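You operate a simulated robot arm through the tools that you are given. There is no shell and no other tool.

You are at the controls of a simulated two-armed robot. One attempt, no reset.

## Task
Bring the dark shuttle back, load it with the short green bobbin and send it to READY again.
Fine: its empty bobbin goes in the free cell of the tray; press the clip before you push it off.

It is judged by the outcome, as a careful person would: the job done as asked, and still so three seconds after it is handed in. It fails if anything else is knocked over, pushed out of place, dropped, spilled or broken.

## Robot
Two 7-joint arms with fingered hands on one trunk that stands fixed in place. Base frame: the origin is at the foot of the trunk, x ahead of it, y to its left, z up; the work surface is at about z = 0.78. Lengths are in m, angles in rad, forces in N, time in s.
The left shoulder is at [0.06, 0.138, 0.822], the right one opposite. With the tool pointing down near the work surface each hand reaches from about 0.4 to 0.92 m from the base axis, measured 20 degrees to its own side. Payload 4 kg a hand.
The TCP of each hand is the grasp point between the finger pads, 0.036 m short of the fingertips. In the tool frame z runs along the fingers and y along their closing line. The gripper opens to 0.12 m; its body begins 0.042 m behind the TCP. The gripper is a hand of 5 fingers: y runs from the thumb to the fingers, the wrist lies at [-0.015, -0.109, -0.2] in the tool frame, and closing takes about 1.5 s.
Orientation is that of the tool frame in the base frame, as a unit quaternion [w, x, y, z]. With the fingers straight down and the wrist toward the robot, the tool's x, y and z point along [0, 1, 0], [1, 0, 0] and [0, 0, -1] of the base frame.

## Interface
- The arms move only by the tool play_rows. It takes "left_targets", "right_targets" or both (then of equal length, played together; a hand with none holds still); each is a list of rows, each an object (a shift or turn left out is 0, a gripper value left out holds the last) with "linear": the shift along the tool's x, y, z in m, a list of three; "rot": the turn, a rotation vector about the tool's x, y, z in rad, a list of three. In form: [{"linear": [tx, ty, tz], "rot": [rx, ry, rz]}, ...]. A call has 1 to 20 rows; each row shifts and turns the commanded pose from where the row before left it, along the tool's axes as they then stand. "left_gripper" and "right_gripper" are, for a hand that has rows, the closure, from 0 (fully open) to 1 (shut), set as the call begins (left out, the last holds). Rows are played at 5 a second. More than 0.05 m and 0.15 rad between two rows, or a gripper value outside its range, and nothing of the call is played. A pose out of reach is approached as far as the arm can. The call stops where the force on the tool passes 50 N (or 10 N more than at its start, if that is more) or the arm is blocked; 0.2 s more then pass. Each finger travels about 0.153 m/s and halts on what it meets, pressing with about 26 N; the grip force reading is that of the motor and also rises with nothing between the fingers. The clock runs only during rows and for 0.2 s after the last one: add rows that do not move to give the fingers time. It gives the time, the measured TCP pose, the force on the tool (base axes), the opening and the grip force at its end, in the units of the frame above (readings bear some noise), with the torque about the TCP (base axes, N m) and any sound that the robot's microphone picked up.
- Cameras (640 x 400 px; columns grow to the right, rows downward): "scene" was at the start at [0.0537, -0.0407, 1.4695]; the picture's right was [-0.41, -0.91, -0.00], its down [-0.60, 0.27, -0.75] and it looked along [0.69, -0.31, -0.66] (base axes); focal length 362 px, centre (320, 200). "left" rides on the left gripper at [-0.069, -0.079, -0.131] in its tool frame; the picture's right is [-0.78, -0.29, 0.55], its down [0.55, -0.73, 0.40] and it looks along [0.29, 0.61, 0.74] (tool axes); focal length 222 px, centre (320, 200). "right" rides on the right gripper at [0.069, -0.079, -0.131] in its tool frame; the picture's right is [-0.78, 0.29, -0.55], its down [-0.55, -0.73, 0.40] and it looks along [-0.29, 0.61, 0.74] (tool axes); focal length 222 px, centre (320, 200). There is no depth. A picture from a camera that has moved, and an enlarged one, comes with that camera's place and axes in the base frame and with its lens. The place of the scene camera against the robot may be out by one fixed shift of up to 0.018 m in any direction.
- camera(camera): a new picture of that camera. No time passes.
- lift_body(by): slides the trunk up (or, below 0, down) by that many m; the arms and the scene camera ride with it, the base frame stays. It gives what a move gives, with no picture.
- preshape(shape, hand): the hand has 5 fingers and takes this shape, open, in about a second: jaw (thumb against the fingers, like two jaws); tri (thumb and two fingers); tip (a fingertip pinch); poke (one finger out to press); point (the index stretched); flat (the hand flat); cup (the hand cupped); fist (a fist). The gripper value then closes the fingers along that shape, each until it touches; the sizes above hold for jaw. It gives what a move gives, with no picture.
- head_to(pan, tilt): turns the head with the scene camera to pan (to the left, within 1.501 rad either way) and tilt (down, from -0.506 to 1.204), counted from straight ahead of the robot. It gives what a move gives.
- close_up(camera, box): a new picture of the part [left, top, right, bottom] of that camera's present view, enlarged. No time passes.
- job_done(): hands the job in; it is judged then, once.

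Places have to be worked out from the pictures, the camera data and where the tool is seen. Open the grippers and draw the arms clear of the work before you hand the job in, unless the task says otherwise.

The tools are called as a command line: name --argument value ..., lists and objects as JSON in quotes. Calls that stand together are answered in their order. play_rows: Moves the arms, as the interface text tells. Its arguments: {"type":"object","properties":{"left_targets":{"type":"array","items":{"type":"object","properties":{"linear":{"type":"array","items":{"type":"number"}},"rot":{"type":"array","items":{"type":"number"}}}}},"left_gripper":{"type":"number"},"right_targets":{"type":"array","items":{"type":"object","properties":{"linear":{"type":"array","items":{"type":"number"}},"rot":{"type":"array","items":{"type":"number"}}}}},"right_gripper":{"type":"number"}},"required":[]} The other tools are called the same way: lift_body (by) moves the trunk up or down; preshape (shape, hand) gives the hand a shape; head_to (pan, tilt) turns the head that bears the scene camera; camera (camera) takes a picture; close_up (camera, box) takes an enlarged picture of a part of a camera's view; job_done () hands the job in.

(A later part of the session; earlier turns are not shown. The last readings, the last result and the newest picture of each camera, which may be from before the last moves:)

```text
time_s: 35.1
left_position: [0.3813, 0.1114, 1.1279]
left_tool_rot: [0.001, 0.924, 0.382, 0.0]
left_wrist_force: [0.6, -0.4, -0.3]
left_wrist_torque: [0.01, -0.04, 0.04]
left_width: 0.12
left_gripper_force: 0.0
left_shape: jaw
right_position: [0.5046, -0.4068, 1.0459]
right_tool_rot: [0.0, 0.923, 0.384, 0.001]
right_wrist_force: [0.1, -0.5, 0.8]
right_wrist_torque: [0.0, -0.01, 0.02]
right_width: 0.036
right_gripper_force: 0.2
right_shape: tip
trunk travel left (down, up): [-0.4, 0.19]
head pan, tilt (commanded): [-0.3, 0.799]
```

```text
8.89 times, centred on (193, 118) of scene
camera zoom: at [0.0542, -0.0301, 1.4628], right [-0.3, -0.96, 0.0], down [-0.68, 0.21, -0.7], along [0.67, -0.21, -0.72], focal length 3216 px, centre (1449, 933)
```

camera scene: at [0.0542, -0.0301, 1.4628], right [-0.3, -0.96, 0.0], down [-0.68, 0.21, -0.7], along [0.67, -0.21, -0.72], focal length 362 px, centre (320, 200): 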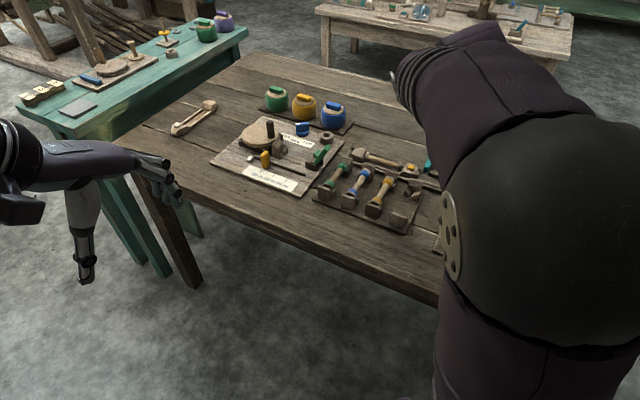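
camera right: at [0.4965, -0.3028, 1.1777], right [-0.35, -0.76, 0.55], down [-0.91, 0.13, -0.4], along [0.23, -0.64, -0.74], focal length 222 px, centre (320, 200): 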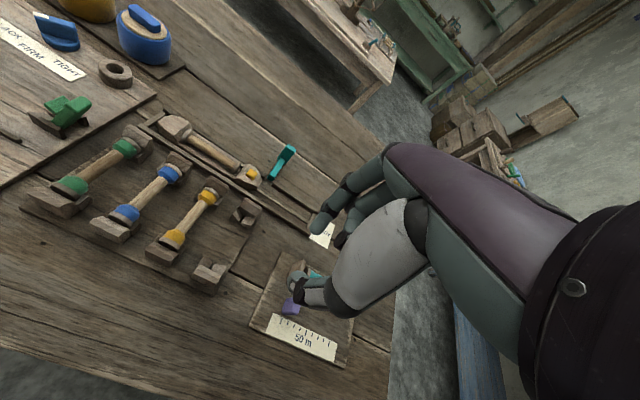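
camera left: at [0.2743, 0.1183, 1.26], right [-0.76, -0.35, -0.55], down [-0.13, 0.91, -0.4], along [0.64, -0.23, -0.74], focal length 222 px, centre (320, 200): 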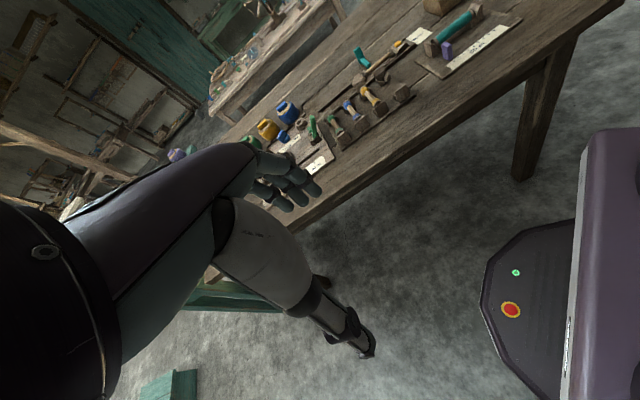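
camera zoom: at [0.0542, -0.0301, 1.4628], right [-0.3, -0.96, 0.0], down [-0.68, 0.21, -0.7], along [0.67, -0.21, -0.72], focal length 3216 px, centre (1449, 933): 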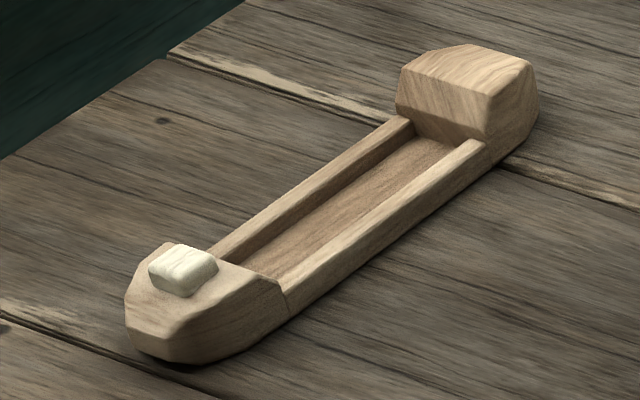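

No peg: the bobbin simply rests between the blocks, and the clip is a button. The bobbin centre is now ≈ (0.741, −0.423, 0.798). I take the "tri" shape and go above its centre.

preshape --hand "right" --shape "tri"

play_rows --right_targets '[{"linear": [0.0265, 0.0299, 0]}, {"linear": [0.0265, 0.0299, 0]}, {"linear": [0.0265, 0.0299, 0]}, {"linear": [0.0265, 0.0299, 0]}, {"linear": [0.0265, 0.0299, 0]}, {"linear": [0.0265, 0.03, 0]}, {"linear": [0, 0, 0.04]}, {"linear": [0, 0, 0.04]}, {"linear": [0, 0, 0.04]}, {"linear": [0, 0, 0.03]}, {"linear": [0, 0, 0.02]}, {}]' --right_gripper 0.6

close_up --camera "right" --box '[140, 140, 380, 340]'

close_up --camera "left" --box '[320, 40, 420, 115]'

camera --camera "scene"

```text
time_s: 36.0
left_position: [0.3798, 0.1117, 1.1287]
left_tool_rot: [0.0, 0.924, 0.382, 0.0]
left_wrist_force: [0.2, -0.3, 0.0]
left_wrist_torque: [-0.05, 0.01, 0.03]
left_width: 0.1199
left_gripper_force: 0.0
left_shape: jaw
right_position: [0.5064, -0.4065, 1.0463]
right_tool_rot: [0.0, 0.924, 0.383, 0.0]
right_wrist_force: [0.5, 0.0, -0.4]
right_wrist_torque: [0.01, 0.0, 0.01]
right_width: 0.1195
right_gripper_force: 0.1
right_shape: tri
trunk travel left (down, up): [-0.4, 0.19]
head pan, tilt (commanded): [-0.3, 0.799]
```

```text
time_s: 38.6
left_position: [0.3794, 0.1108, 1.1286]
left_tool_rot: [0.0, 0.924, 0.382, 0.0]
left_wrist_force: [0.1, -0.3, -0.3]
left_wrist_torque: [0.01, -0.09, -0.02]
left_width: 0.1199
left_gripper_force: 0.0
left_shape: jaw
right_position: [0.7476, -0.4234, 0.8768]
right_tool_rot: [0.0, 0.924, 0.383, 0.0]
right_wrist_force: [0.1, 0.5, 0.2]
right_wrist_torque: [-0.02, -0.01, -0.01]
right_width: 0.0482
right_gripper_force: 0.0
right_shape: tri
trunk travel left (down, up): [-0.4, 0.19]
head pan, tilt (commanded): [-0.3, 0.799]
```

```text
2.00 times, centred on (260, 240) of right
camera zoom: at [0.739, -0.3179, 1.0093], right [-0.35, -0.76, 0.55], down [-0.91, 0.13, -0.4], along [0.23, -0.64, -0.74], focal length 444 px, centre (440, 120)
```

zoom: 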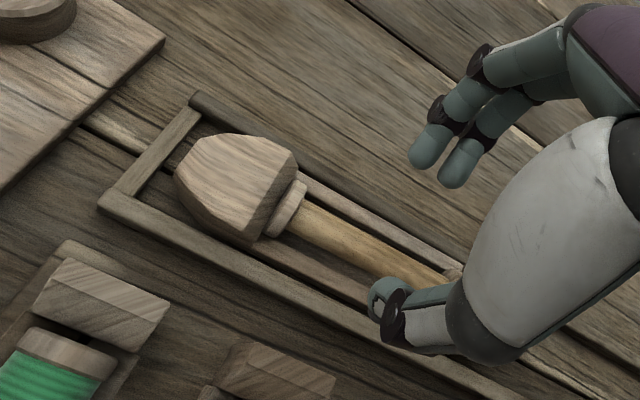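

```text
5.33 times, centred on (370, 78) of left
camera zoom: at [0.2751, 0.1188, 1.2598], right [-0.76, -0.35, -0.55], down [-0.13, 0.91, -0.4], along [0.64, -0.23, -0.74], focal length 1185 px, centre (53, 853)
```

zoom: 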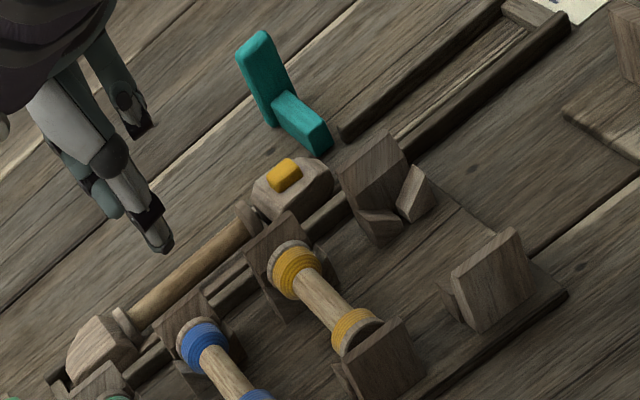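

```text
taken
camera scene: at [0.0541, -0.0299, 1.4629], right [-0.3, -0.96, 0.0], down [-0.68, 0.21, -0.7], along [0.67, -0.21, -0.72], focal length 362 px, centre (320, 200)
```

scene: 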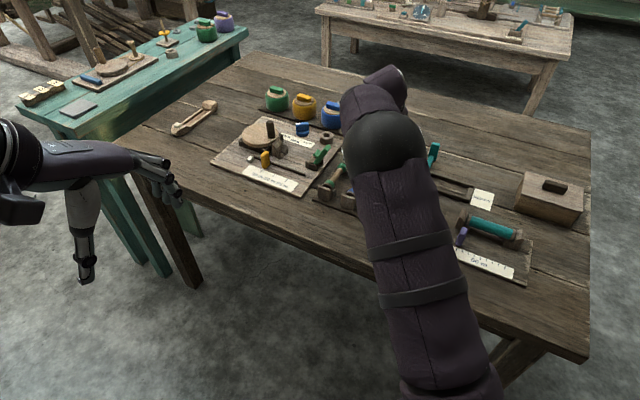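

Alignment is within about 2 mm; I trim it, lower to TCP z ≈ 0.830 and check.

play_rows --right_targets '[{"linear": [-0.001, -0.002, 0.02]}, {"linear": [0, 0, 0.015]}, {"linear": [0, 0, 0.011]}, {}]'

close_up --camera "right" --box '[200, 150, 380, 320]'

close_up --camera "left" --box '[320, 50, 400, 110]'

```text
time_s: 39.6
left_position: [0.38, 0.113, 1.1286]
left_tool_rot: [0.0, 0.924, 0.383, 0.001]
left_wrist_force: [0.5, -0.5, 0.4]
left_wrist_torque: [0.01, -0.02, -0.02]
left_width: 0.1197
left_gripper_force: 0.0
left_shape: jaw
right_position: [0.7436, -0.421, 0.8329]
right_tool_rot: [0.0, 0.924, 0.383, 0.0]
right_wrist_force: [-0.5, 0.1, -0.7]
right_wrist_torque: [0.02, 0.0, 0.03]
right_width: 0.0483
right_gripper_force: 0.1
right_shape: tri
trunk travel left (down, up): [-0.4, 0.19]
head pan, tilt (commanded): [-0.3, 0.799]
```

```text
2.35 times, centred on (290, 235) of right
camera zoom: at [0.7353, -0.3162, 0.9651], right [-0.35, -0.76, 0.55], down [-0.91, 0.13, -0.4], along [0.23, -0.64, -0.74], focal length 523 px, centre (391, 118)
```

zoom: 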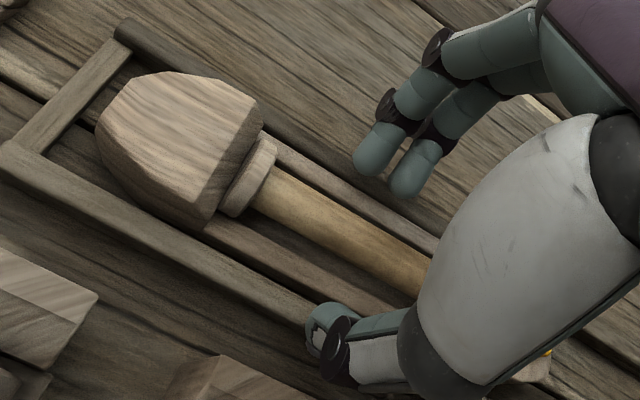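

```text
6.67 times, centred on (360, 80) of left
camera zoom: at [0.2751, 0.1188, 1.2598], right [-0.76, -0.35, -0.55], down [-0.13, 0.91, -0.4], along [0.64, -0.23, -0.74], focal length 1481 px, centre (53, 1000)
```

zoom: 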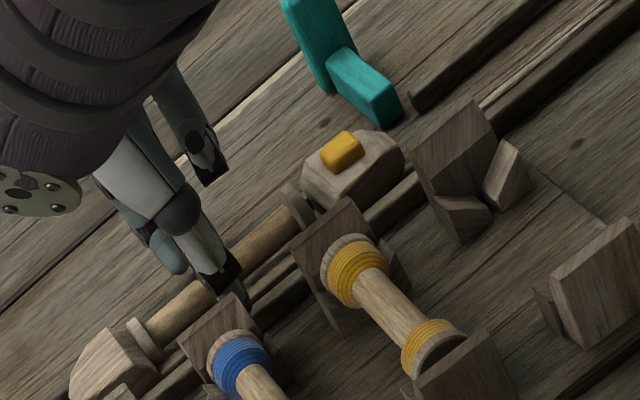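

Well centred. I lower 3.5 mm more and close on the shaft.

play_rows --right_targets '[{"linear": [0, 0, 0.0035]}, {}]'

play_rows --right_targets '[{}, {}, {}, {}, {}]' --right_gripper 1.0

close_up --camera "right" --box '[200, 150, 380, 320]'

close_up --camera "left" --box '[320, 50, 400, 110]'

```text
time_s: 40.2
left_position: [0.3801, 0.1125, 1.1283]
left_tool_rot: [0.0, 0.924, 0.382, -0.001]
left_wrist_force: [-0.4, 0.6, 0.7]
left_wrist_torque: [-0.01, 0.01, -0.02]
left_width: 0.1197
left_gripper_force: 0.0
left_shape: jaw
right_position: [0.7423, -0.4207, 0.8281]
right_tool_rot: [0.0, 0.924, 0.384, 0.0]
right_wrist_force: [-0.5, -0.2, 1.1]
right_wrist_torque: [-0.01, -0.03, -0.02]
right_width: 0.0481
right_gripper_force: 0.2
right_shape: tri
trunk travel left (down, up): [-0.4, 0.19]
head pan, tilt (commanded): [-0.3, 0.799]
```

```text
time_s: 41.4
left_position: [0.3801, 0.1111, 1.1268]
left_tool_rot: [0.0, 0.924, 0.382, -0.001]
left_wrist_force: [0.4, -0.5, 0.3]
left_wrist_torque: [0.01, 0.02, 0.02]
left_width: 0.1199
left_gripper_force: 0.1
left_shape: jaw
right_position: [0.7429, -0.4206, 0.8298]
right_tool_rot: [0.0, 0.924, 0.383, 0.0]
right_wrist_force: [-0.3, 0.9, 0.1]
right_wrist_torque: [-0.02, 0.04, -0.07]
right_width: 0.0154
right_gripper_force: 25.6
right_shape: tri
trunk travel left (down, up): [-0.4, 0.19]
head pan, tilt (commanded): [-0.3, 0.799]
```

```text
2.35 times, centred on (290, 235) of right
camera zoom: at [0.7344, -0.3157, 0.9608], right [-0.35, -0.76, 0.55], down [-0.91, 0.13, -0.4], along [0.23, -0.64, -0.74], focal length 523 px, centre (391, 118)
```

zoom: 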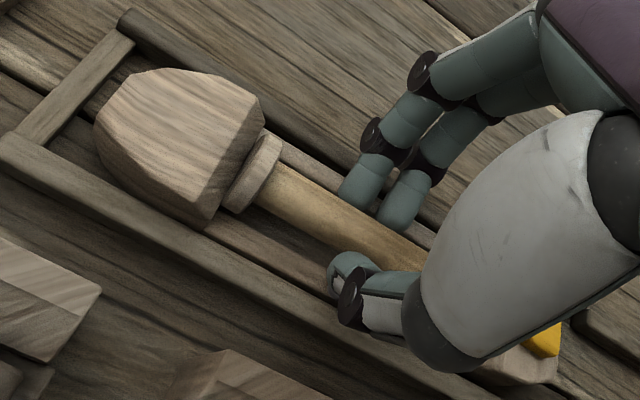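

```text
6.67 times, centred on (360, 80) of left
camera zoom: at [0.2752, 0.1188, 1.2598], right [-0.76, -0.35, -0.55], down [-0.13, 0.91, -0.4], along [0.64, -0.23, -0.74], focal length 1481 px, centre (53, 1000)
```

zoom: 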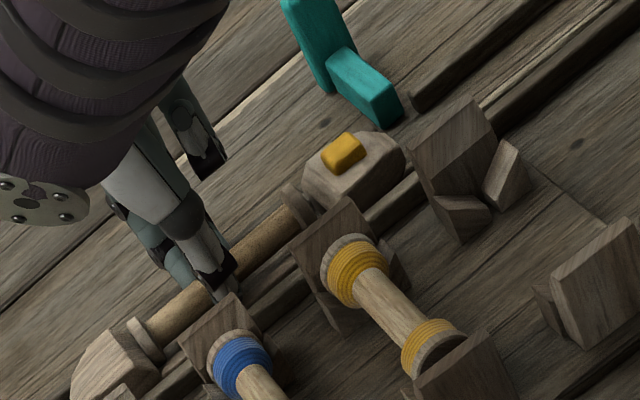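

Grip reads firm with no side load. I lift gently 15 mm and check that the bobbin comes along level.

play_rows --right_targets '[{"linear": [0, 0, -0.004]}, {"linear": [0, 0, -0.005]}, {"linear": [0, 0, -0.006]}, {}]'

close_up --camera "right" --box '[200, 150, 380, 320]'

close_up --camera "left" --box '[320, 50, 400, 110]'

```text
time_s: 42.4
left_position: [0.3811, 0.1109, 1.1279]
left_tool_rot: [0.0, 0.924, 0.383, 0.0]
left_wrist_force: [0.1, 0.2, 0.1]
left_wrist_torque: [0.03, -0.03, 0.02]
left_width: 0.1198
left_gripper_force: 0.0
left_shape: jaw
right_position: [0.7426, -0.4206, 0.8442]
right_tool_rot: [0.0, 0.924, 0.383, 0.0]
right_wrist_force: [-0.6, 0.1, 0.7]
right_wrist_torque: [-0.02, -0.01, 0.0]
right_width: 0.0153
right_gripper_force: 25.6
right_shape: tri
trunk travel left (down, up): [-0.4, 0.19]
head pan, tilt (commanded): [-0.3, 0.799]
```

```text
2.35 times, centred on (290, 235) of right
camera zoom: at [0.7338, -0.3164, 0.9748], right [-0.35, -0.76, 0.55], down [-0.91, 0.13, -0.4], along [0.23, -0.64, -0.74], focal length 523 px, centre (391, 118)
```

zoom: 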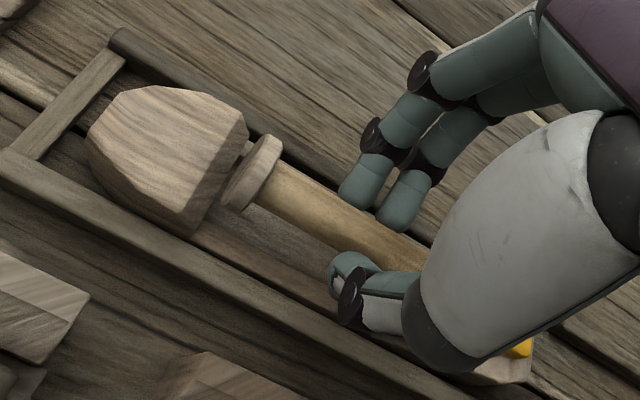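

```text
6.67 times, centred on (360, 80) of left
camera zoom: at [0.2752, 0.1188, 1.2598], right [-0.76, -0.35, -0.55], down [-0.13, 0.91, -0.4], along [0.64, -0.23, -0.74], focal length 1481 px, centre (53, 1000)
```

zoom: 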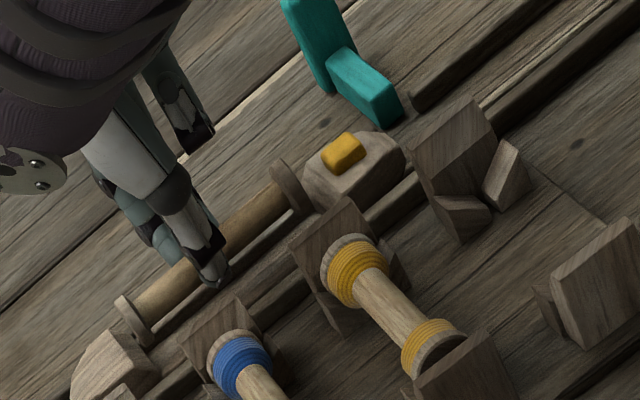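

The bobbin is lifted level. I raise it well clear, move over the tray region, then turn 90°.

play_rows --right_targets '[{"linear": [0, 0, -0.03]}, {"linear": [0, 0, -0.04]}, {"linear": [0, 0, -0.04]}, {"linear": [0, 0, -0.02]}, {"linear": [-0.0227, -0.025, 0]}, {"linear": [-0.0227, -0.025, 0]}, {"linear": [-0.0227, -0.025, 0]}, {"linear": [-0.0227, -0.025, 0]}, {"linear": [-0.0227, -0.025, 0]}, {}]'

play_rows --right_targets '[{"rot": [0, 0, -0.1]}, {"rot": [0, 0, -0.131]}, {"rot": [0, 0, -0.131]}, {"rot": [0, 0, -0.131]}, {"rot": [0, 0, -0.131]}, {"rot": [0, 0, -0.131]}, {"rot": [0, 0, -0.131]}, {"rot": [0, 0, -0.131]}, {"rot": [0, 0, -0.131]}, {"rot": [0, 0, -0.131]}, {"rot": [0, 0, -0.131]}, {"rot": [0, 0, -0.131]}, {"rot": [0, 0, -0.03]}, {}]'

camera --camera "right"

camera --camera "scene"

camera --camera "left"

```text
time_s: 44.6
left_position: [0.3808, 0.1112, 1.1284]
left_tool_rot: [0.0, 0.924, 0.383, 0.0]
left_wrist_force: [-0.8, -0.2, 0.1]
left_wrist_torque: [0.01, 0.03, 0.0]
left_width: 0.1198
left_gripper_force: 0.1
left_shape: jaw
right_position: [0.5736, -0.4131, 0.9741]
right_tool_rot: [0.001, 0.924, 0.383, 0.0]
right_wrist_force: [0.7, -0.1, -0.9]
right_wrist_torque: [0.01, 0.0, 0.01]
right_width: 0.0154
right_gripper_force: 26.1
right_shape: tri
trunk travel left (down, up): [-0.4, 0.19]
head pan, tilt (commanded): [-0.3, 0.799]
```

```text
time_s: 47.6
left_position: [0.3804, 0.1126, 1.1278]
left_tool_rot: [0.0, 0.924, 0.383, 0.0]
left_wrist_force: [0.1, -0.7, -0.1]
left_wrist_torque: [-0.03, 0.02, 0.0]
left_width: 0.1198
left_gripper_force: 0.0
left_shape: jaw
right_position: [0.5736, -0.4139, 0.9735]
right_tool_rot: [0.0, 0.381, 0.925, 0.0]
right_wrist_force: [-0.7, -0.2, -0.1]
right_wrist_torque: [0.03, 0.03, -0.01]
right_width: 0.0153
right_gripper_force: 26.4
right_shape: tri
trunk travel left (down, up): [-0.4, 0.19]
head pan, tilt (commanded): [-0.3, 0.799]
```

```text
taken
camera right: at [0.4675, -0.421, 1.1047], right [0.76, -0.35, 0.55], down [-0.13, -0.91, -0.4], along [0.63, 0.23, -0.74], focal length 222 px, centre (320, 200)
```

right: 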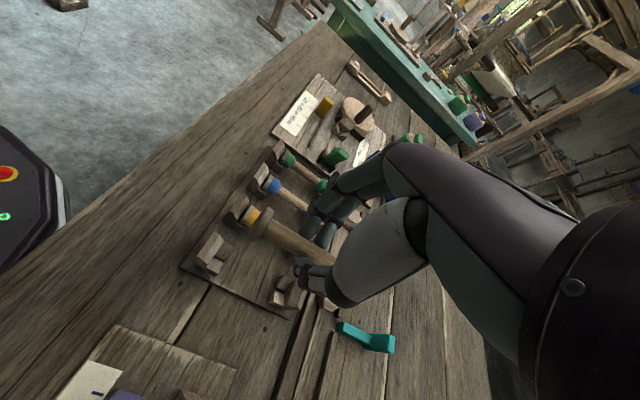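

```text
taken
camera scene: at [0.0541, -0.03, 1.4628], right [-0.3, -0.96, 0.0], down [-0.68, 0.21, -0.7], along [0.67, -0.21, -0.72], focal length 362 px, centre (320, 200)
```

scene: 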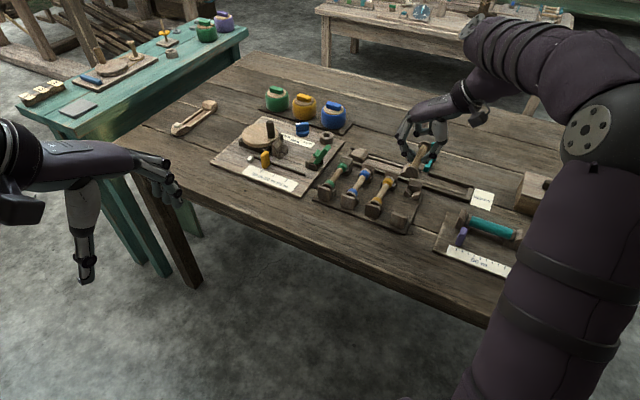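

```text
taken
camera left: at [0.2751, 0.1187, 1.2598], right [-0.76, -0.35, -0.55], down [-0.13, 0.91, -0.4], along [0.64, -0.23, -0.74], focal length 222 px, centre (320, 200)
```

left: 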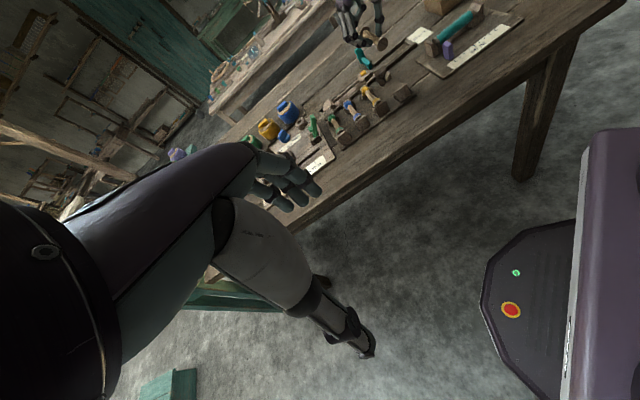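

The bobbin is turned and hangs level over the free cell. I lower to TCP z ≈ 0.890 (still above the cell plates) and measure alignment.

play_rows --right_targets '[{"linear": [0, 0, 0.03]}, {"linear": [0, 0, 0.03]}, {"linear": [0, 0, 0.022]}, {}]'

close_up --camera "right" --box '[150, 180, 350, 330]'

close_up --camera "scene" --box '[360, 150, 460, 240]'

close_up --camera "left" --box '[345, 45, 435, 115]'

```text
time_s: 48.6
left_position: [0.3797, 0.1114, 1.1284]
left_tool_rot: [0.0, 0.924, 0.383, 0.001]
left_wrist_force: [-0.2, -0.2, 0.3]
left_wrist_torque: [0.0, -0.02, 0.0]
left_width: 0.1196
left_gripper_force: 0.1
left_shape: jaw
right_position: [0.5724, -0.4115, 0.8924]
right_tool_rot: [0.0, 0.382, 0.924, -0.001]
right_wrist_force: [0.0, 1.3, -0.7]
right_wrist_torque: [-0.01, -0.02, 0.01]
right_width: 0.0153
right_gripper_force: 26.2
right_shape: tri
trunk travel left (down, up): [-0.4, 0.19]
head pan, tilt (commanded): [-0.3, 0.799]
```

```text
2.67 times, centred on (250, 255) of right
camera zoom: at [0.4668, -0.4194, 1.0238], right [0.76, -0.35, 0.55], down [-0.13, -0.91, -0.4], along [0.64, 0.23, -0.74], focal length 592 px, centre (507, 53)
```

zoom: 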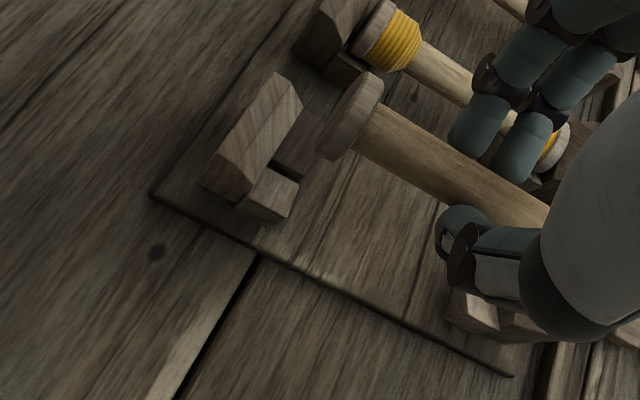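

```text
4.44 times, centred on (410, 195) of scene
camera zoom: at [0.0541, -0.0299, 1.4629], right [-0.3, -0.96, 0.0], down [-0.68, 0.21, -0.7], along [0.67, -0.21, -0.72], focal length 1608 px, centre (-80, 222)
```

zoom: 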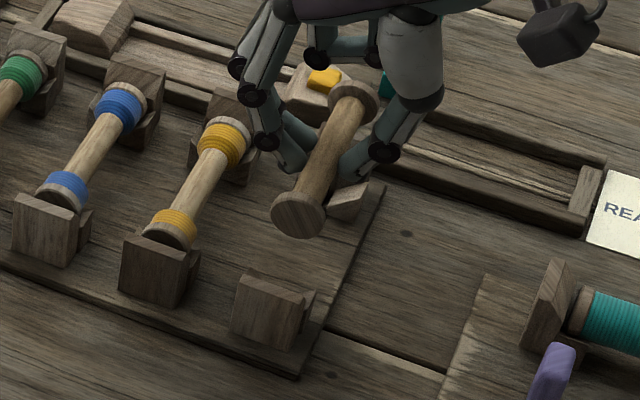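

```text
5.71 times, centred on (390, 80) of left
camera zoom: at [0.2751, 0.1188, 1.2598], right [-0.76, -0.35, -0.55], down [-0.13, 0.91, -0.4], along [0.64, -0.23, -0.74], focal length 1269 px, centre (-80, 886)
```

zoom: 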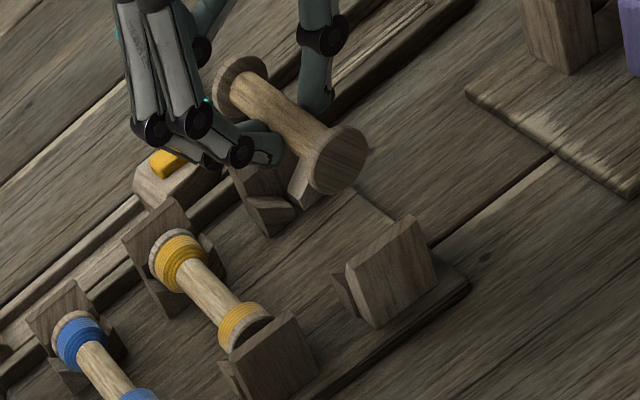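

By triangulation the bobbin centre is ≈ (0.575, −0.415), within about 2 mm of the free-cell centre. I zoom further to verify the axial fit between the cell plates before lowering.

close_up --camera "right" --box '[205, 190, 285, 260]'

close_up --camera "left" --box '[375, 60, 425, 105]'

close_up --camera "scene" --box '[395, 160, 445, 235]'

close_up --camera "scene" --box '[365, 160, 415, 235]'

```text
5.71 times, centred on (245, 225) of right
camera zoom: at [0.4668, -0.4194, 1.0238], right [0.76, -0.35, 0.55], down [-0.13, -0.91, -0.4], along [0.64, 0.23, -0.74], focal length 1269 px, centre (749, 57)
```

zoom: 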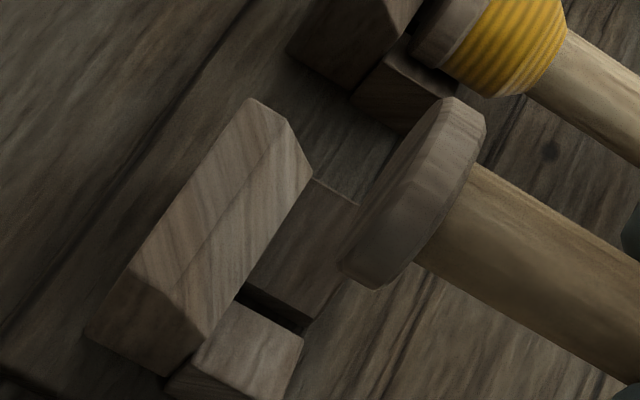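

```text
8.89 times, centred on (400, 82) of left
camera zoom: at [0.2751, 0.1188, 1.2598], right [-0.76, -0.35, -0.55], down [-0.13, 0.91, -0.4], along [0.64, -0.23, -0.74], focal length 1974 px, centre (-391, 1244)
```

zoom: 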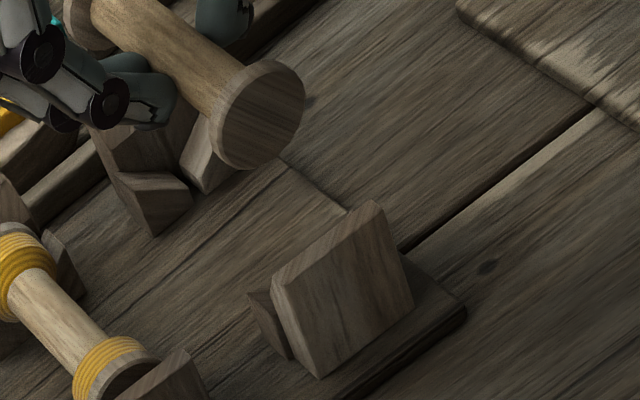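

```text
5.33 times, centred on (420, 198) of scene
camera zoom: at [0.0541, -0.0299, 1.4629], right [-0.3, -0.96, 0.0], down [-0.68, 0.21, -0.7], along [0.67, -0.21, -0.72], focal length 1929 px, centre (-213, 213)
```

zoom: 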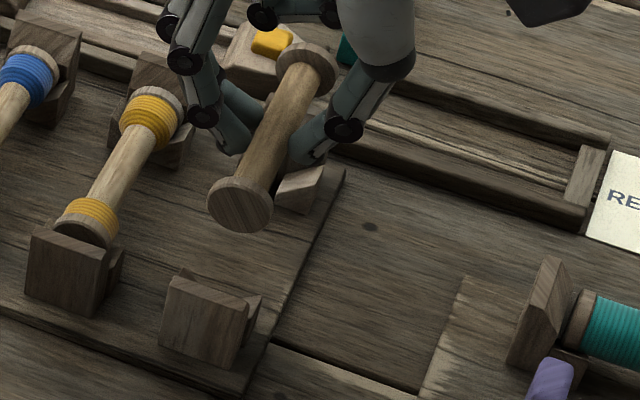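

```text
5.33 times, centred on (390, 198) of scene
camera zoom: at [0.0541, -0.0299, 1.4629], right [-0.3, -0.96, 0.0], down [-0.68, 0.21, -0.7], along [0.67, -0.21, -0.72], focal length 1929 px, centre (-53, 213)
```

zoom: 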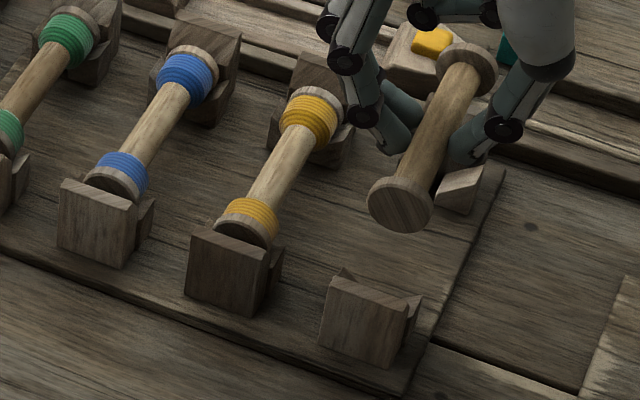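

The R view shows the flange right over the V groove, with a few mm of axial play at both plates. I lower step by step, watching the force.

play_rows --right_targets '[{"linear": [-0.001, 0, 0.012]}, {"linear": [0, 0, 0.012]}, {"linear": [0, 0, 0.01]}, {"linear": [0, 0, 0.006]}, {}]'

close_up --camera "right" --box '[190, 190, 330, 320]'

close_up --camera "scene" --box '[375, 160, 445, 235]'

close_up --camera "left" --box '[365, 55, 425, 105]'

```text
time_s: 49.8
left_position: [0.3794, 0.112, 1.1293]
left_tool_rot: [0.0, 0.923, 0.384, 0.0]
left_wrist_force: [-0.5, -0.1, -0.3]
left_wrist_torque: [0.01, 0.0, 0.02]
left_width: 0.1198
left_gripper_force: 0.0
left_shape: jaw
right_position: [0.5738, -0.4118, 0.8527]
right_tool_rot: [-0.001, 0.381, 0.925, 0.0]
right_wrist_force: [-3.6, 6.8, 4.0]
right_wrist_torque: [0.11, 0.05, 0.04]
right_width: 0.0155
right_gripper_force: 26.0
right_shape: tri
trunk travel left (down, up): [-0.4, 0.19]
head pan, tilt (commanded): [-0.3, 0.799]
```

```text
3.08 times, centred on (260, 255) of right
camera zoom: at [0.4672, -0.4199, 0.9842], right [0.76, -0.35, 0.55], down [-0.13, -0.91, -0.4], along [0.63, 0.23, -0.74], focal length 684 px, centre (505, 31)
```

zoom: 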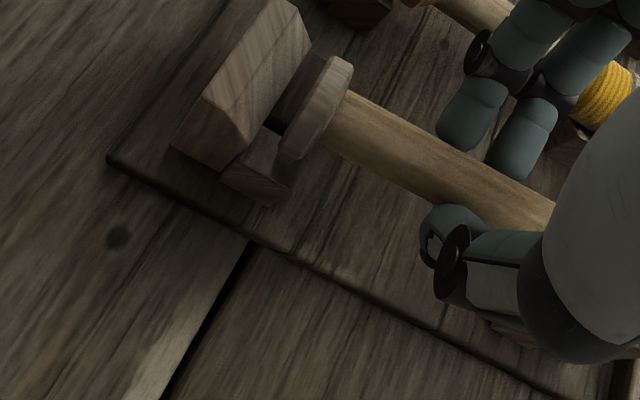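

```text
5.33 times, centred on (410, 198) of scene
camera zoom: at [0.0533, -0.0291, 1.4629], right [-0.3, -0.96, 0.0], down [-0.68, 0.21, -0.7], along [0.67, -0.21, -0.72], focal length 1929 px, centre (-160, 213)
```

zoom: 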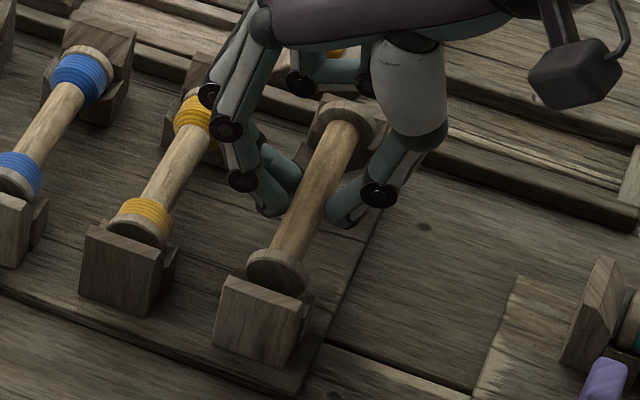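

```text
8.00 times, centred on (395, 80) of left
camera zoom: at [0.2744, 0.1195, 1.2599], right [-0.76, -0.35, -0.55], down [-0.13, 0.91, -0.4], along [0.64, -0.23, -0.74], focal length 1777 px, centre (-280, 1160)
```

zoom: 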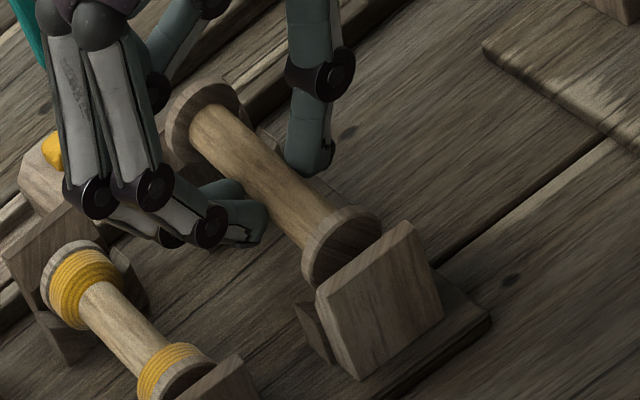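

A horizontal push toward the robot indicates the far flange touches the far plate. I rise 6 mm, shift 4 mm toward the near plate, and lower again.

play_rows --right_targets '[{"linear": [0, 0, -0.008]}, {"linear": [0.004, 0, 0]}, {}]'

close_up --camera "right" --box '[190, 190, 330, 320]'

close_up --camera "left" --box '[365, 55, 425, 105]'

```text
time_s: 50.6
left_position: [0.3806, 0.1118, 1.1283]
left_tool_rot: [0.0, 0.924, 0.383, 0.0]
left_wrist_force: [-0.1, -0.3, -0.7]
left_wrist_torque: [0.04, 0.02, 0.0]
left_width: 0.1197
left_gripper_force: 0.1
left_shape: jaw
right_position: [0.5701, -0.4104, 0.8617]
right_tool_rot: [0.0, 0.381, 0.924, 0.0]
right_wrist_force: [-0.4, -0.4, -0.5]
right_wrist_torque: [0.0, 0.01, 0.01]
right_width: 0.0157
right_gripper_force: 25.6
right_shape: tri
trunk travel left (down, up): [-0.4, 0.19]
head pan, tilt (commanded): [-0.3, 0.799]
```

```text
3.08 times, centred on (260, 255) of right
camera zoom: at [0.4651, -0.4178, 0.9918], right [0.76, -0.35, 0.55], down [-0.13, -0.91, -0.4], along [0.64, 0.23, -0.74], focal length 684 px, centre (505, 31)
```

zoom: 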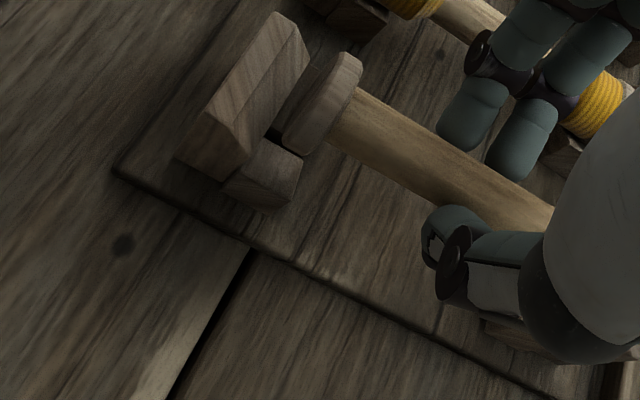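

```text
8.00 times, centred on (395, 80) of left
camera zoom: at [0.2752, 0.1185, 1.2598], right [-0.76, -0.35, -0.55], down [-0.13, 0.91, -0.4], along [0.64, -0.23, -0.74], focal length 1777 px, centre (-280, 1160)
```

zoom: 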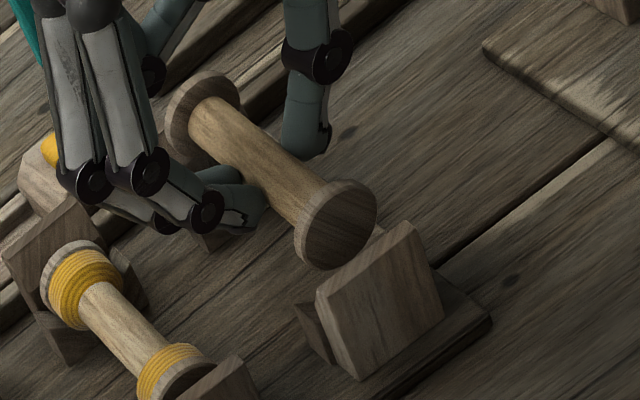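

I check the far end relation closely before lowering again.

close_up --camera "scene" --box '[405, 160, 445, 200]'

close_up --camera "left" --box '[365, 50, 405, 85]'

close_up --camera "scene" --box '[380, 195, 440, 240]'

```text
10.00 times, centred on (425, 180) of scene
camera zoom: at [0.0542, -0.0302, 1.4628], right [-0.3, -0.96, 0.0], down [-0.68, 0.21, -0.7], along [0.67, -0.21, -0.72], focal length 3618 px, centre (-730, 400)
```

zoom: 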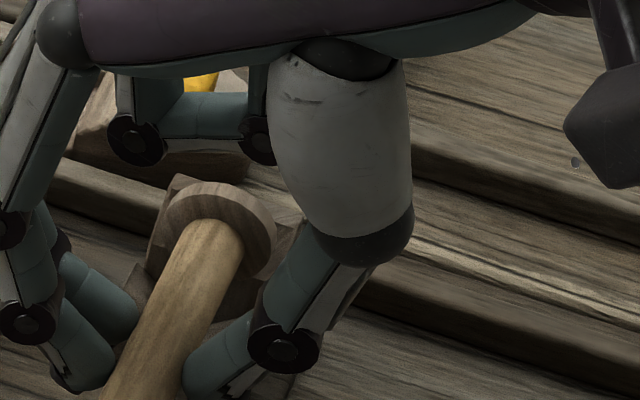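

```text
11.43 times, centred on (385, 68) of left
camera zoom: at [0.2752, 0.1185, 1.2598], right [-0.76, -0.35, -0.55], down [-0.13, 0.91, -0.4], along [0.64, -0.23, -0.74], focal length 2538 px, centre (-423, 1714)
```

zoom: 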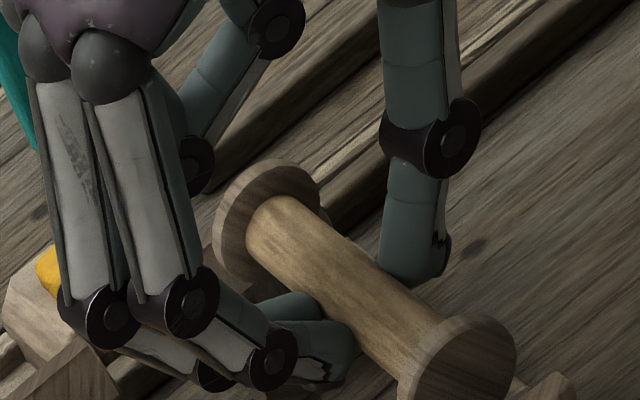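

```text
8.89 times, centred on (410, 218) of scene
camera zoom: at [0.0542, -0.0302, 1.4628], right [-0.3, -0.96, 0.0], down [-0.68, 0.21, -0.7], along [0.67, -0.21, -0.72], focal length 3216 px, centre (-480, 44)
```

zoom: 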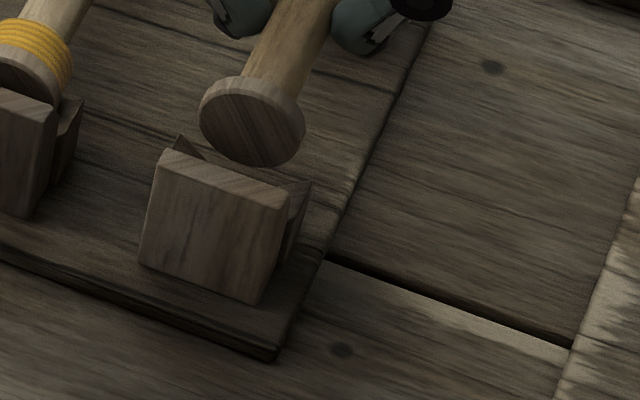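

The far flange now appears in front of the far plate. I lower in small steps again.

play_rows --right_targets '[{"linear": [0, 0, 0.006]}, {"linear": [0, 0, 0.005]}, {"linear": [0, 0, 0.004]}, {}]'

close_up --camera "right" --box '[190, 190, 330, 320]'

close_up --camera "scene" --box '[380, 160, 445, 235]'

close_up --camera "left" --box '[365, 55, 425, 105]'

```text
time_s: 51.6
left_position: [0.3809, 0.1118, 1.128]
left_tool_rot: [0.0, 0.924, 0.383, 0.0]
left_wrist_force: [-1.2, -0.9, -0.4]
left_wrist_torque: [-0.02, 0.01, 0.01]
left_width: 0.12
left_gripper_force: 0.0
left_shape: jaw
right_position: [0.5708, -0.4118, 0.8442]
right_tool_rot: [-0.001, 0.381, 0.925, 0.001]
right_wrist_force: [0.3, 0.4, 0.6]
right_wrist_torque: [0.0, 0.01, 0.01]
right_width: 0.0157
right_gripper_force: 26.0
right_shape: tri
trunk travel left (down, up): [-0.4, 0.19]
head pan, tilt (commanded): [-0.3, 0.799]
```

```text
3.08 times, centred on (260, 255) of right
camera zoom: at [0.4653, -0.418, 0.9766], right [0.76, -0.35, 0.55], down [-0.13, -0.91, -0.4], along [0.63, 0.23, -0.74], focal length 684 px, centre (505, 31)
```

zoom: 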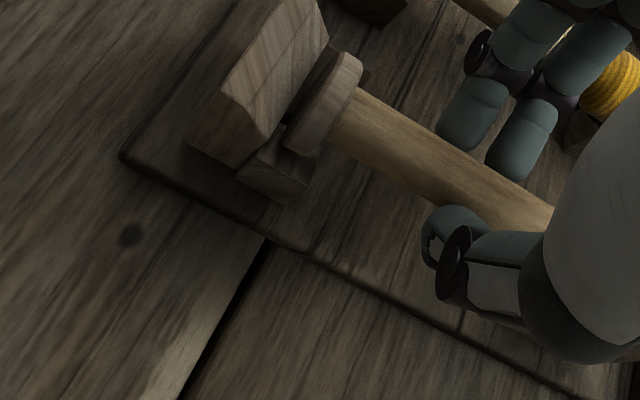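

```text
5.33 times, centred on (412, 198) of scene
camera zoom: at [0.0541, -0.03, 1.4628], right [-0.3, -0.96, 0.0], down [-0.68, 0.21, -0.7], along [0.67, -0.21, -0.72], focal length 1929 px, centre (-173, 213)
```

zoom: 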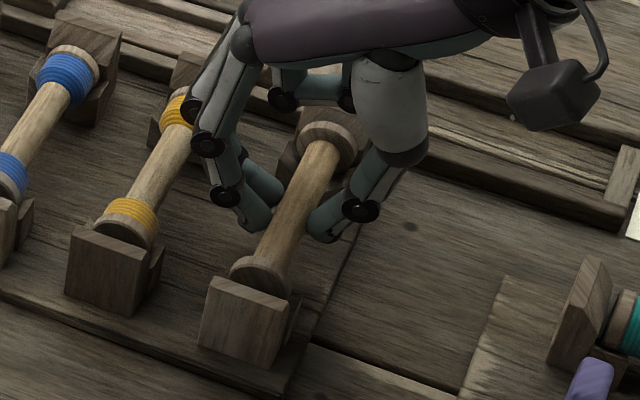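

```text
8.00 times, centred on (395, 80) of left
camera zoom: at [0.2751, 0.1188, 1.2598], right [-0.76, -0.35, -0.55], down [-0.13, 0.91, -0.4], along [0.64, -0.23, -0.74], focal length 1777 px, centre (-280, 1160)
```

zoom: 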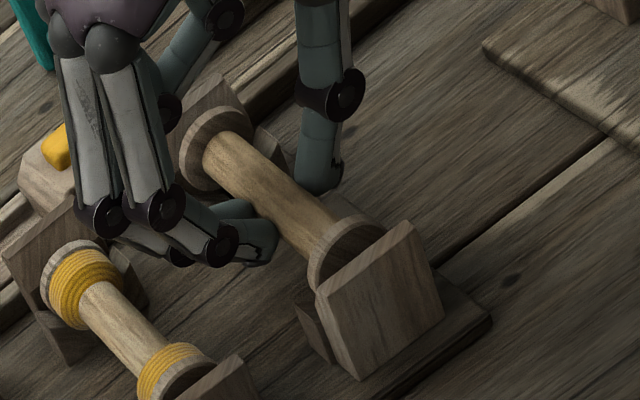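

Both flanges are now between the plates with no load. I lower the last millimetres until contact.

play_rows --right_targets '[{"linear": [0, 0, 0.002]}, {"linear": [0, 0, 0.002]}, {"linear": [0, 0, 0.002]}, {}]'

close_up --camera "left" --box '[365, 55, 425, 105]'

close_up --camera "right" --box '[190, 190, 330, 320]'

```text
time_s: 52.6
left_position: [0.3809, 0.1117, 1.1269]
left_tool_rot: [-0.001, 0.924, 0.382, 0.0]
left_wrist_force: [0.4, 0.4, 0.4]
left_wrist_torque: [-0.02, 0.01, 0.0]
left_width: 0.1197
left_gripper_force: 0.0
left_shape: jaw
right_position: [0.5712, -0.4105, 0.8401]
right_tool_rot: [0.001, 0.382, 0.924, 0.0]
right_wrist_force: [1.1, 0.8, 5.4]
right_wrist_torque: [0.0, -0.01, -0.05]
right_width: 0.0155
right_gripper_force: 25.8
right_shape: tri
trunk travel left (down, up): [-0.4, 0.19]
head pan, tilt (commanded): [-0.3, 0.799]
```

```text
8.00 times, centred on (395, 80) of left
camera zoom: at [0.2749, 0.119, 1.2599], right [-0.76, -0.35, -0.55], down [-0.13, 0.91, -0.4], along [0.64, -0.23, -0.74], focal length 1777 px, centre (-280, 1160)
```

zoom: 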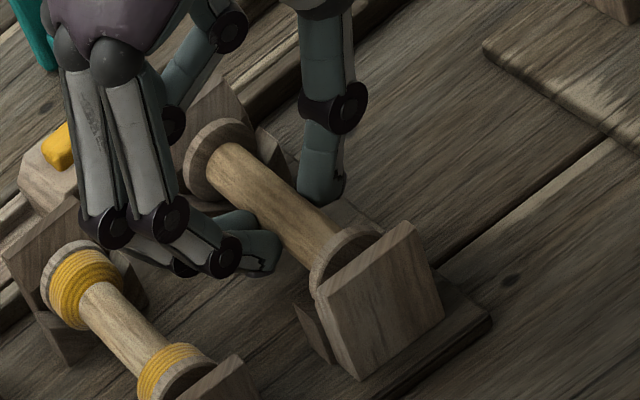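

```text
3.08 times, centred on (260, 255) of right
camera zoom: at [0.4657, -0.4181, 0.9715], right [0.76, -0.35, 0.55], down [-0.13, -0.91, -0.4], along [0.64, 0.23, -0.74], focal length 684 px, centre (505, 31)
```

zoom: 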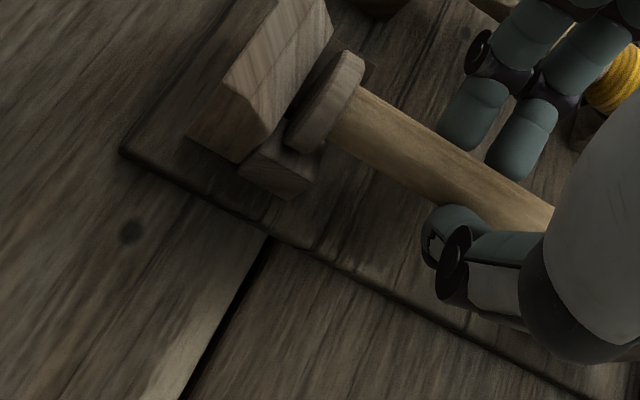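

Contact is felt at the expected height; the bobbin is seated. I open moderately and rise.

play_rows --right_targets '[{}, {}, {}]' --right_gripper 0.65

play_rows --right_targets '[{"linear": [0, 0, -0.015]}, {"linear": [0, 0, -0.03]}, {"linear": [0, 0, -0.04]}, {"linear": [0, 0, -0.04]}, {}]'

close_up --camera "left" --box '[345, 45, 435, 115]'

close_up --camera "right" --box '[150, 180, 350, 330]'

close_up --camera "scene" --box '[310, 140, 450, 240]'

```text
time_s: 53.4
left_position: [0.3802, 0.1116, 1.1273]
left_tool_rot: [0.0, 0.924, 0.382, 0.0]
left_wrist_force: [-0.4, -0.5, 0.0]
left_wrist_torque: [0.0, 0.0, -0.01]
left_width: 0.1198
left_gripper_force: 0.1
left_shape: jaw
right_position: [0.5719, -0.4111, 0.8393]
right_tool_rot: [0.0, 0.382, 0.924, 0.0]
right_wrist_force: [0.3, -0.4, 0.3]
right_wrist_torque: [-0.02, 0.03, 0.04]
right_width: 0.0419
right_gripper_force: 0.1
right_shape: tri
trunk travel left (down, up): [-0.4, 0.19]
head pan, tilt (commanded): [-0.3, 0.799]
```

```text
time_s: 54.6
left_position: [0.3813, 0.1115, 1.1297]
left_tool_rot: [0.0, 0.924, 0.382, 0.0]
left_wrist_force: [-0.4, -1.1, -0.5]
left_wrist_torque: [0.02, -0.01, 0.04]
left_width: 0.1199
left_gripper_force: 0.1
left_shape: jaw
right_position: [0.5703, -0.4108, 0.9633]
right_tool_rot: [0.0, 0.381, 0.924, 0.0]
right_wrist_force: [-0.4, -0.1, 1.0]
right_wrist_torque: [-0.02, 0.03, 0.03]
right_width: 0.0418
right_gripper_force: 0.1
right_shape: tri
trunk travel left (down, up): [-0.4, 0.19]
head pan, tilt (commanded): [-0.3, 0.799]
```

```text
5.71 times, centred on (390, 80) of left
camera zoom: at [0.2752, 0.1187, 1.2598], right [-0.76, -0.35, -0.55], down [-0.13, 0.91, -0.4], along [0.64, -0.23, -0.74], focal length 1269 px, centre (-80, 886)
```

zoom: 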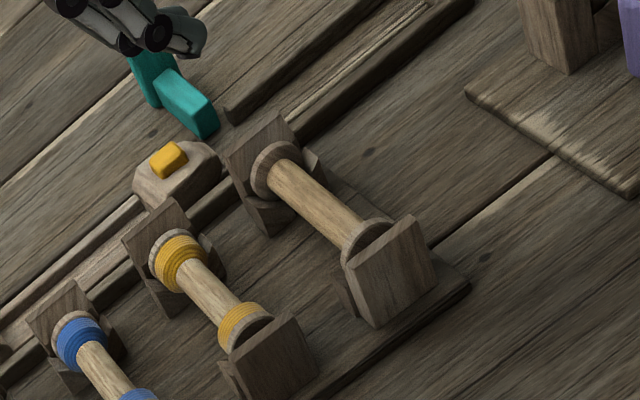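

```text
2.67 times, centred on (250, 255) of right
camera zoom: at [0.4654, -0.4183, 1.0952], right [0.76, -0.35, 0.55], down [-0.13, -0.91, -0.4], along [0.63, 0.23, -0.74], focal length 592 px, centre (507, 53)
```

zoom: 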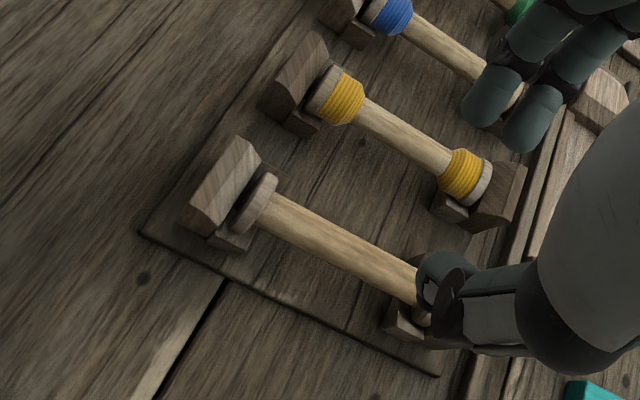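

```text
4.00 times, centred on (380, 190) of scene
camera zoom: at [0.0541, -0.0301, 1.4628], right [-0.3, -0.96, 0.0], down [-0.68, 0.21, -0.7], along [0.67, -0.21, -0.72], focal length 1447 px, centre (80, 240)
```

zoom: 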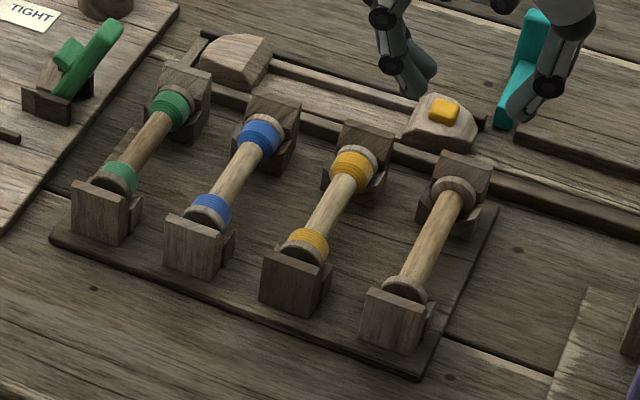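

The empty bobbin sits properly in the free cell. Before picking the green one, I check the green clamp lever beside it, which may be near the fingers.

close_up --camera "left" --box '[290, 95, 370, 155]'

close_up --camera "scene" --box '[300, 130, 370, 205]'

close_up --camera "right" --box '[230, 110, 360, 220]'

```text
6.67 times, centred on (330, 125) of left
camera zoom: at [0.2752, 0.1187, 1.2598], right [-0.76, -0.35, -0.55], down [-0.13, 0.91, -0.4], along [0.64, -0.23, -0.74], focal length 1481 px, centre (253, 700)
```

zoom: 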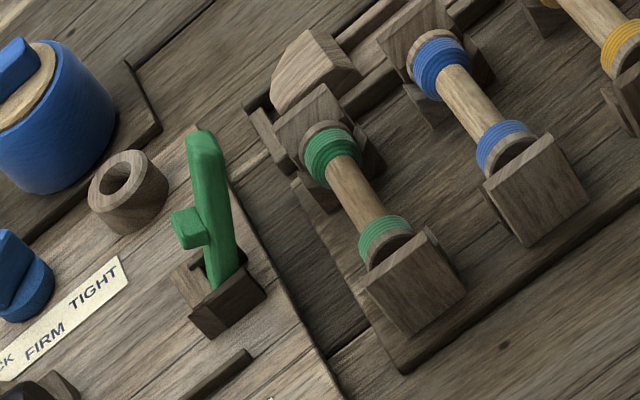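

```text
5.33 times, centred on (335, 168) of scene
camera zoom: at [0.0541, -0.0301, 1.4628], right [-0.3, -0.96, 0.0], down [-0.68, 0.21, -0.7], along [0.67, -0.21, -0.72], focal length 1929 px, centre (240, 373)
```

zoom: 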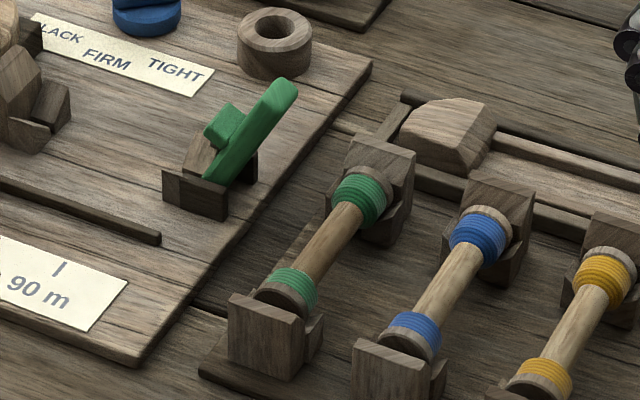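

```text
3.64 times, centred on (295, 165) of right
camera zoom: at [0.4654, -0.4183, 1.0952], right [0.76, -0.35, 0.55], down [-0.13, -0.91, -0.4], along [0.63, 0.23, -0.74], focal length 808 px, centre (411, 327)
```

zoom: 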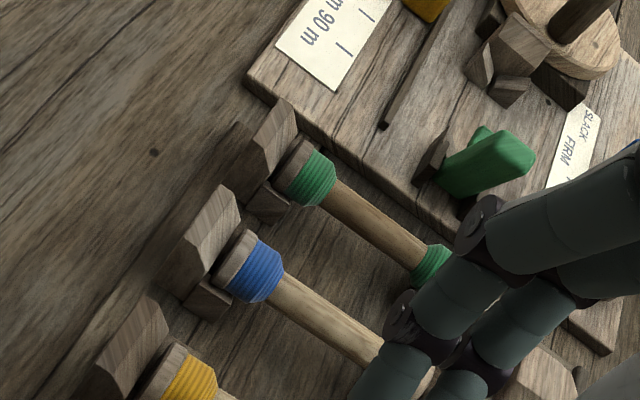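

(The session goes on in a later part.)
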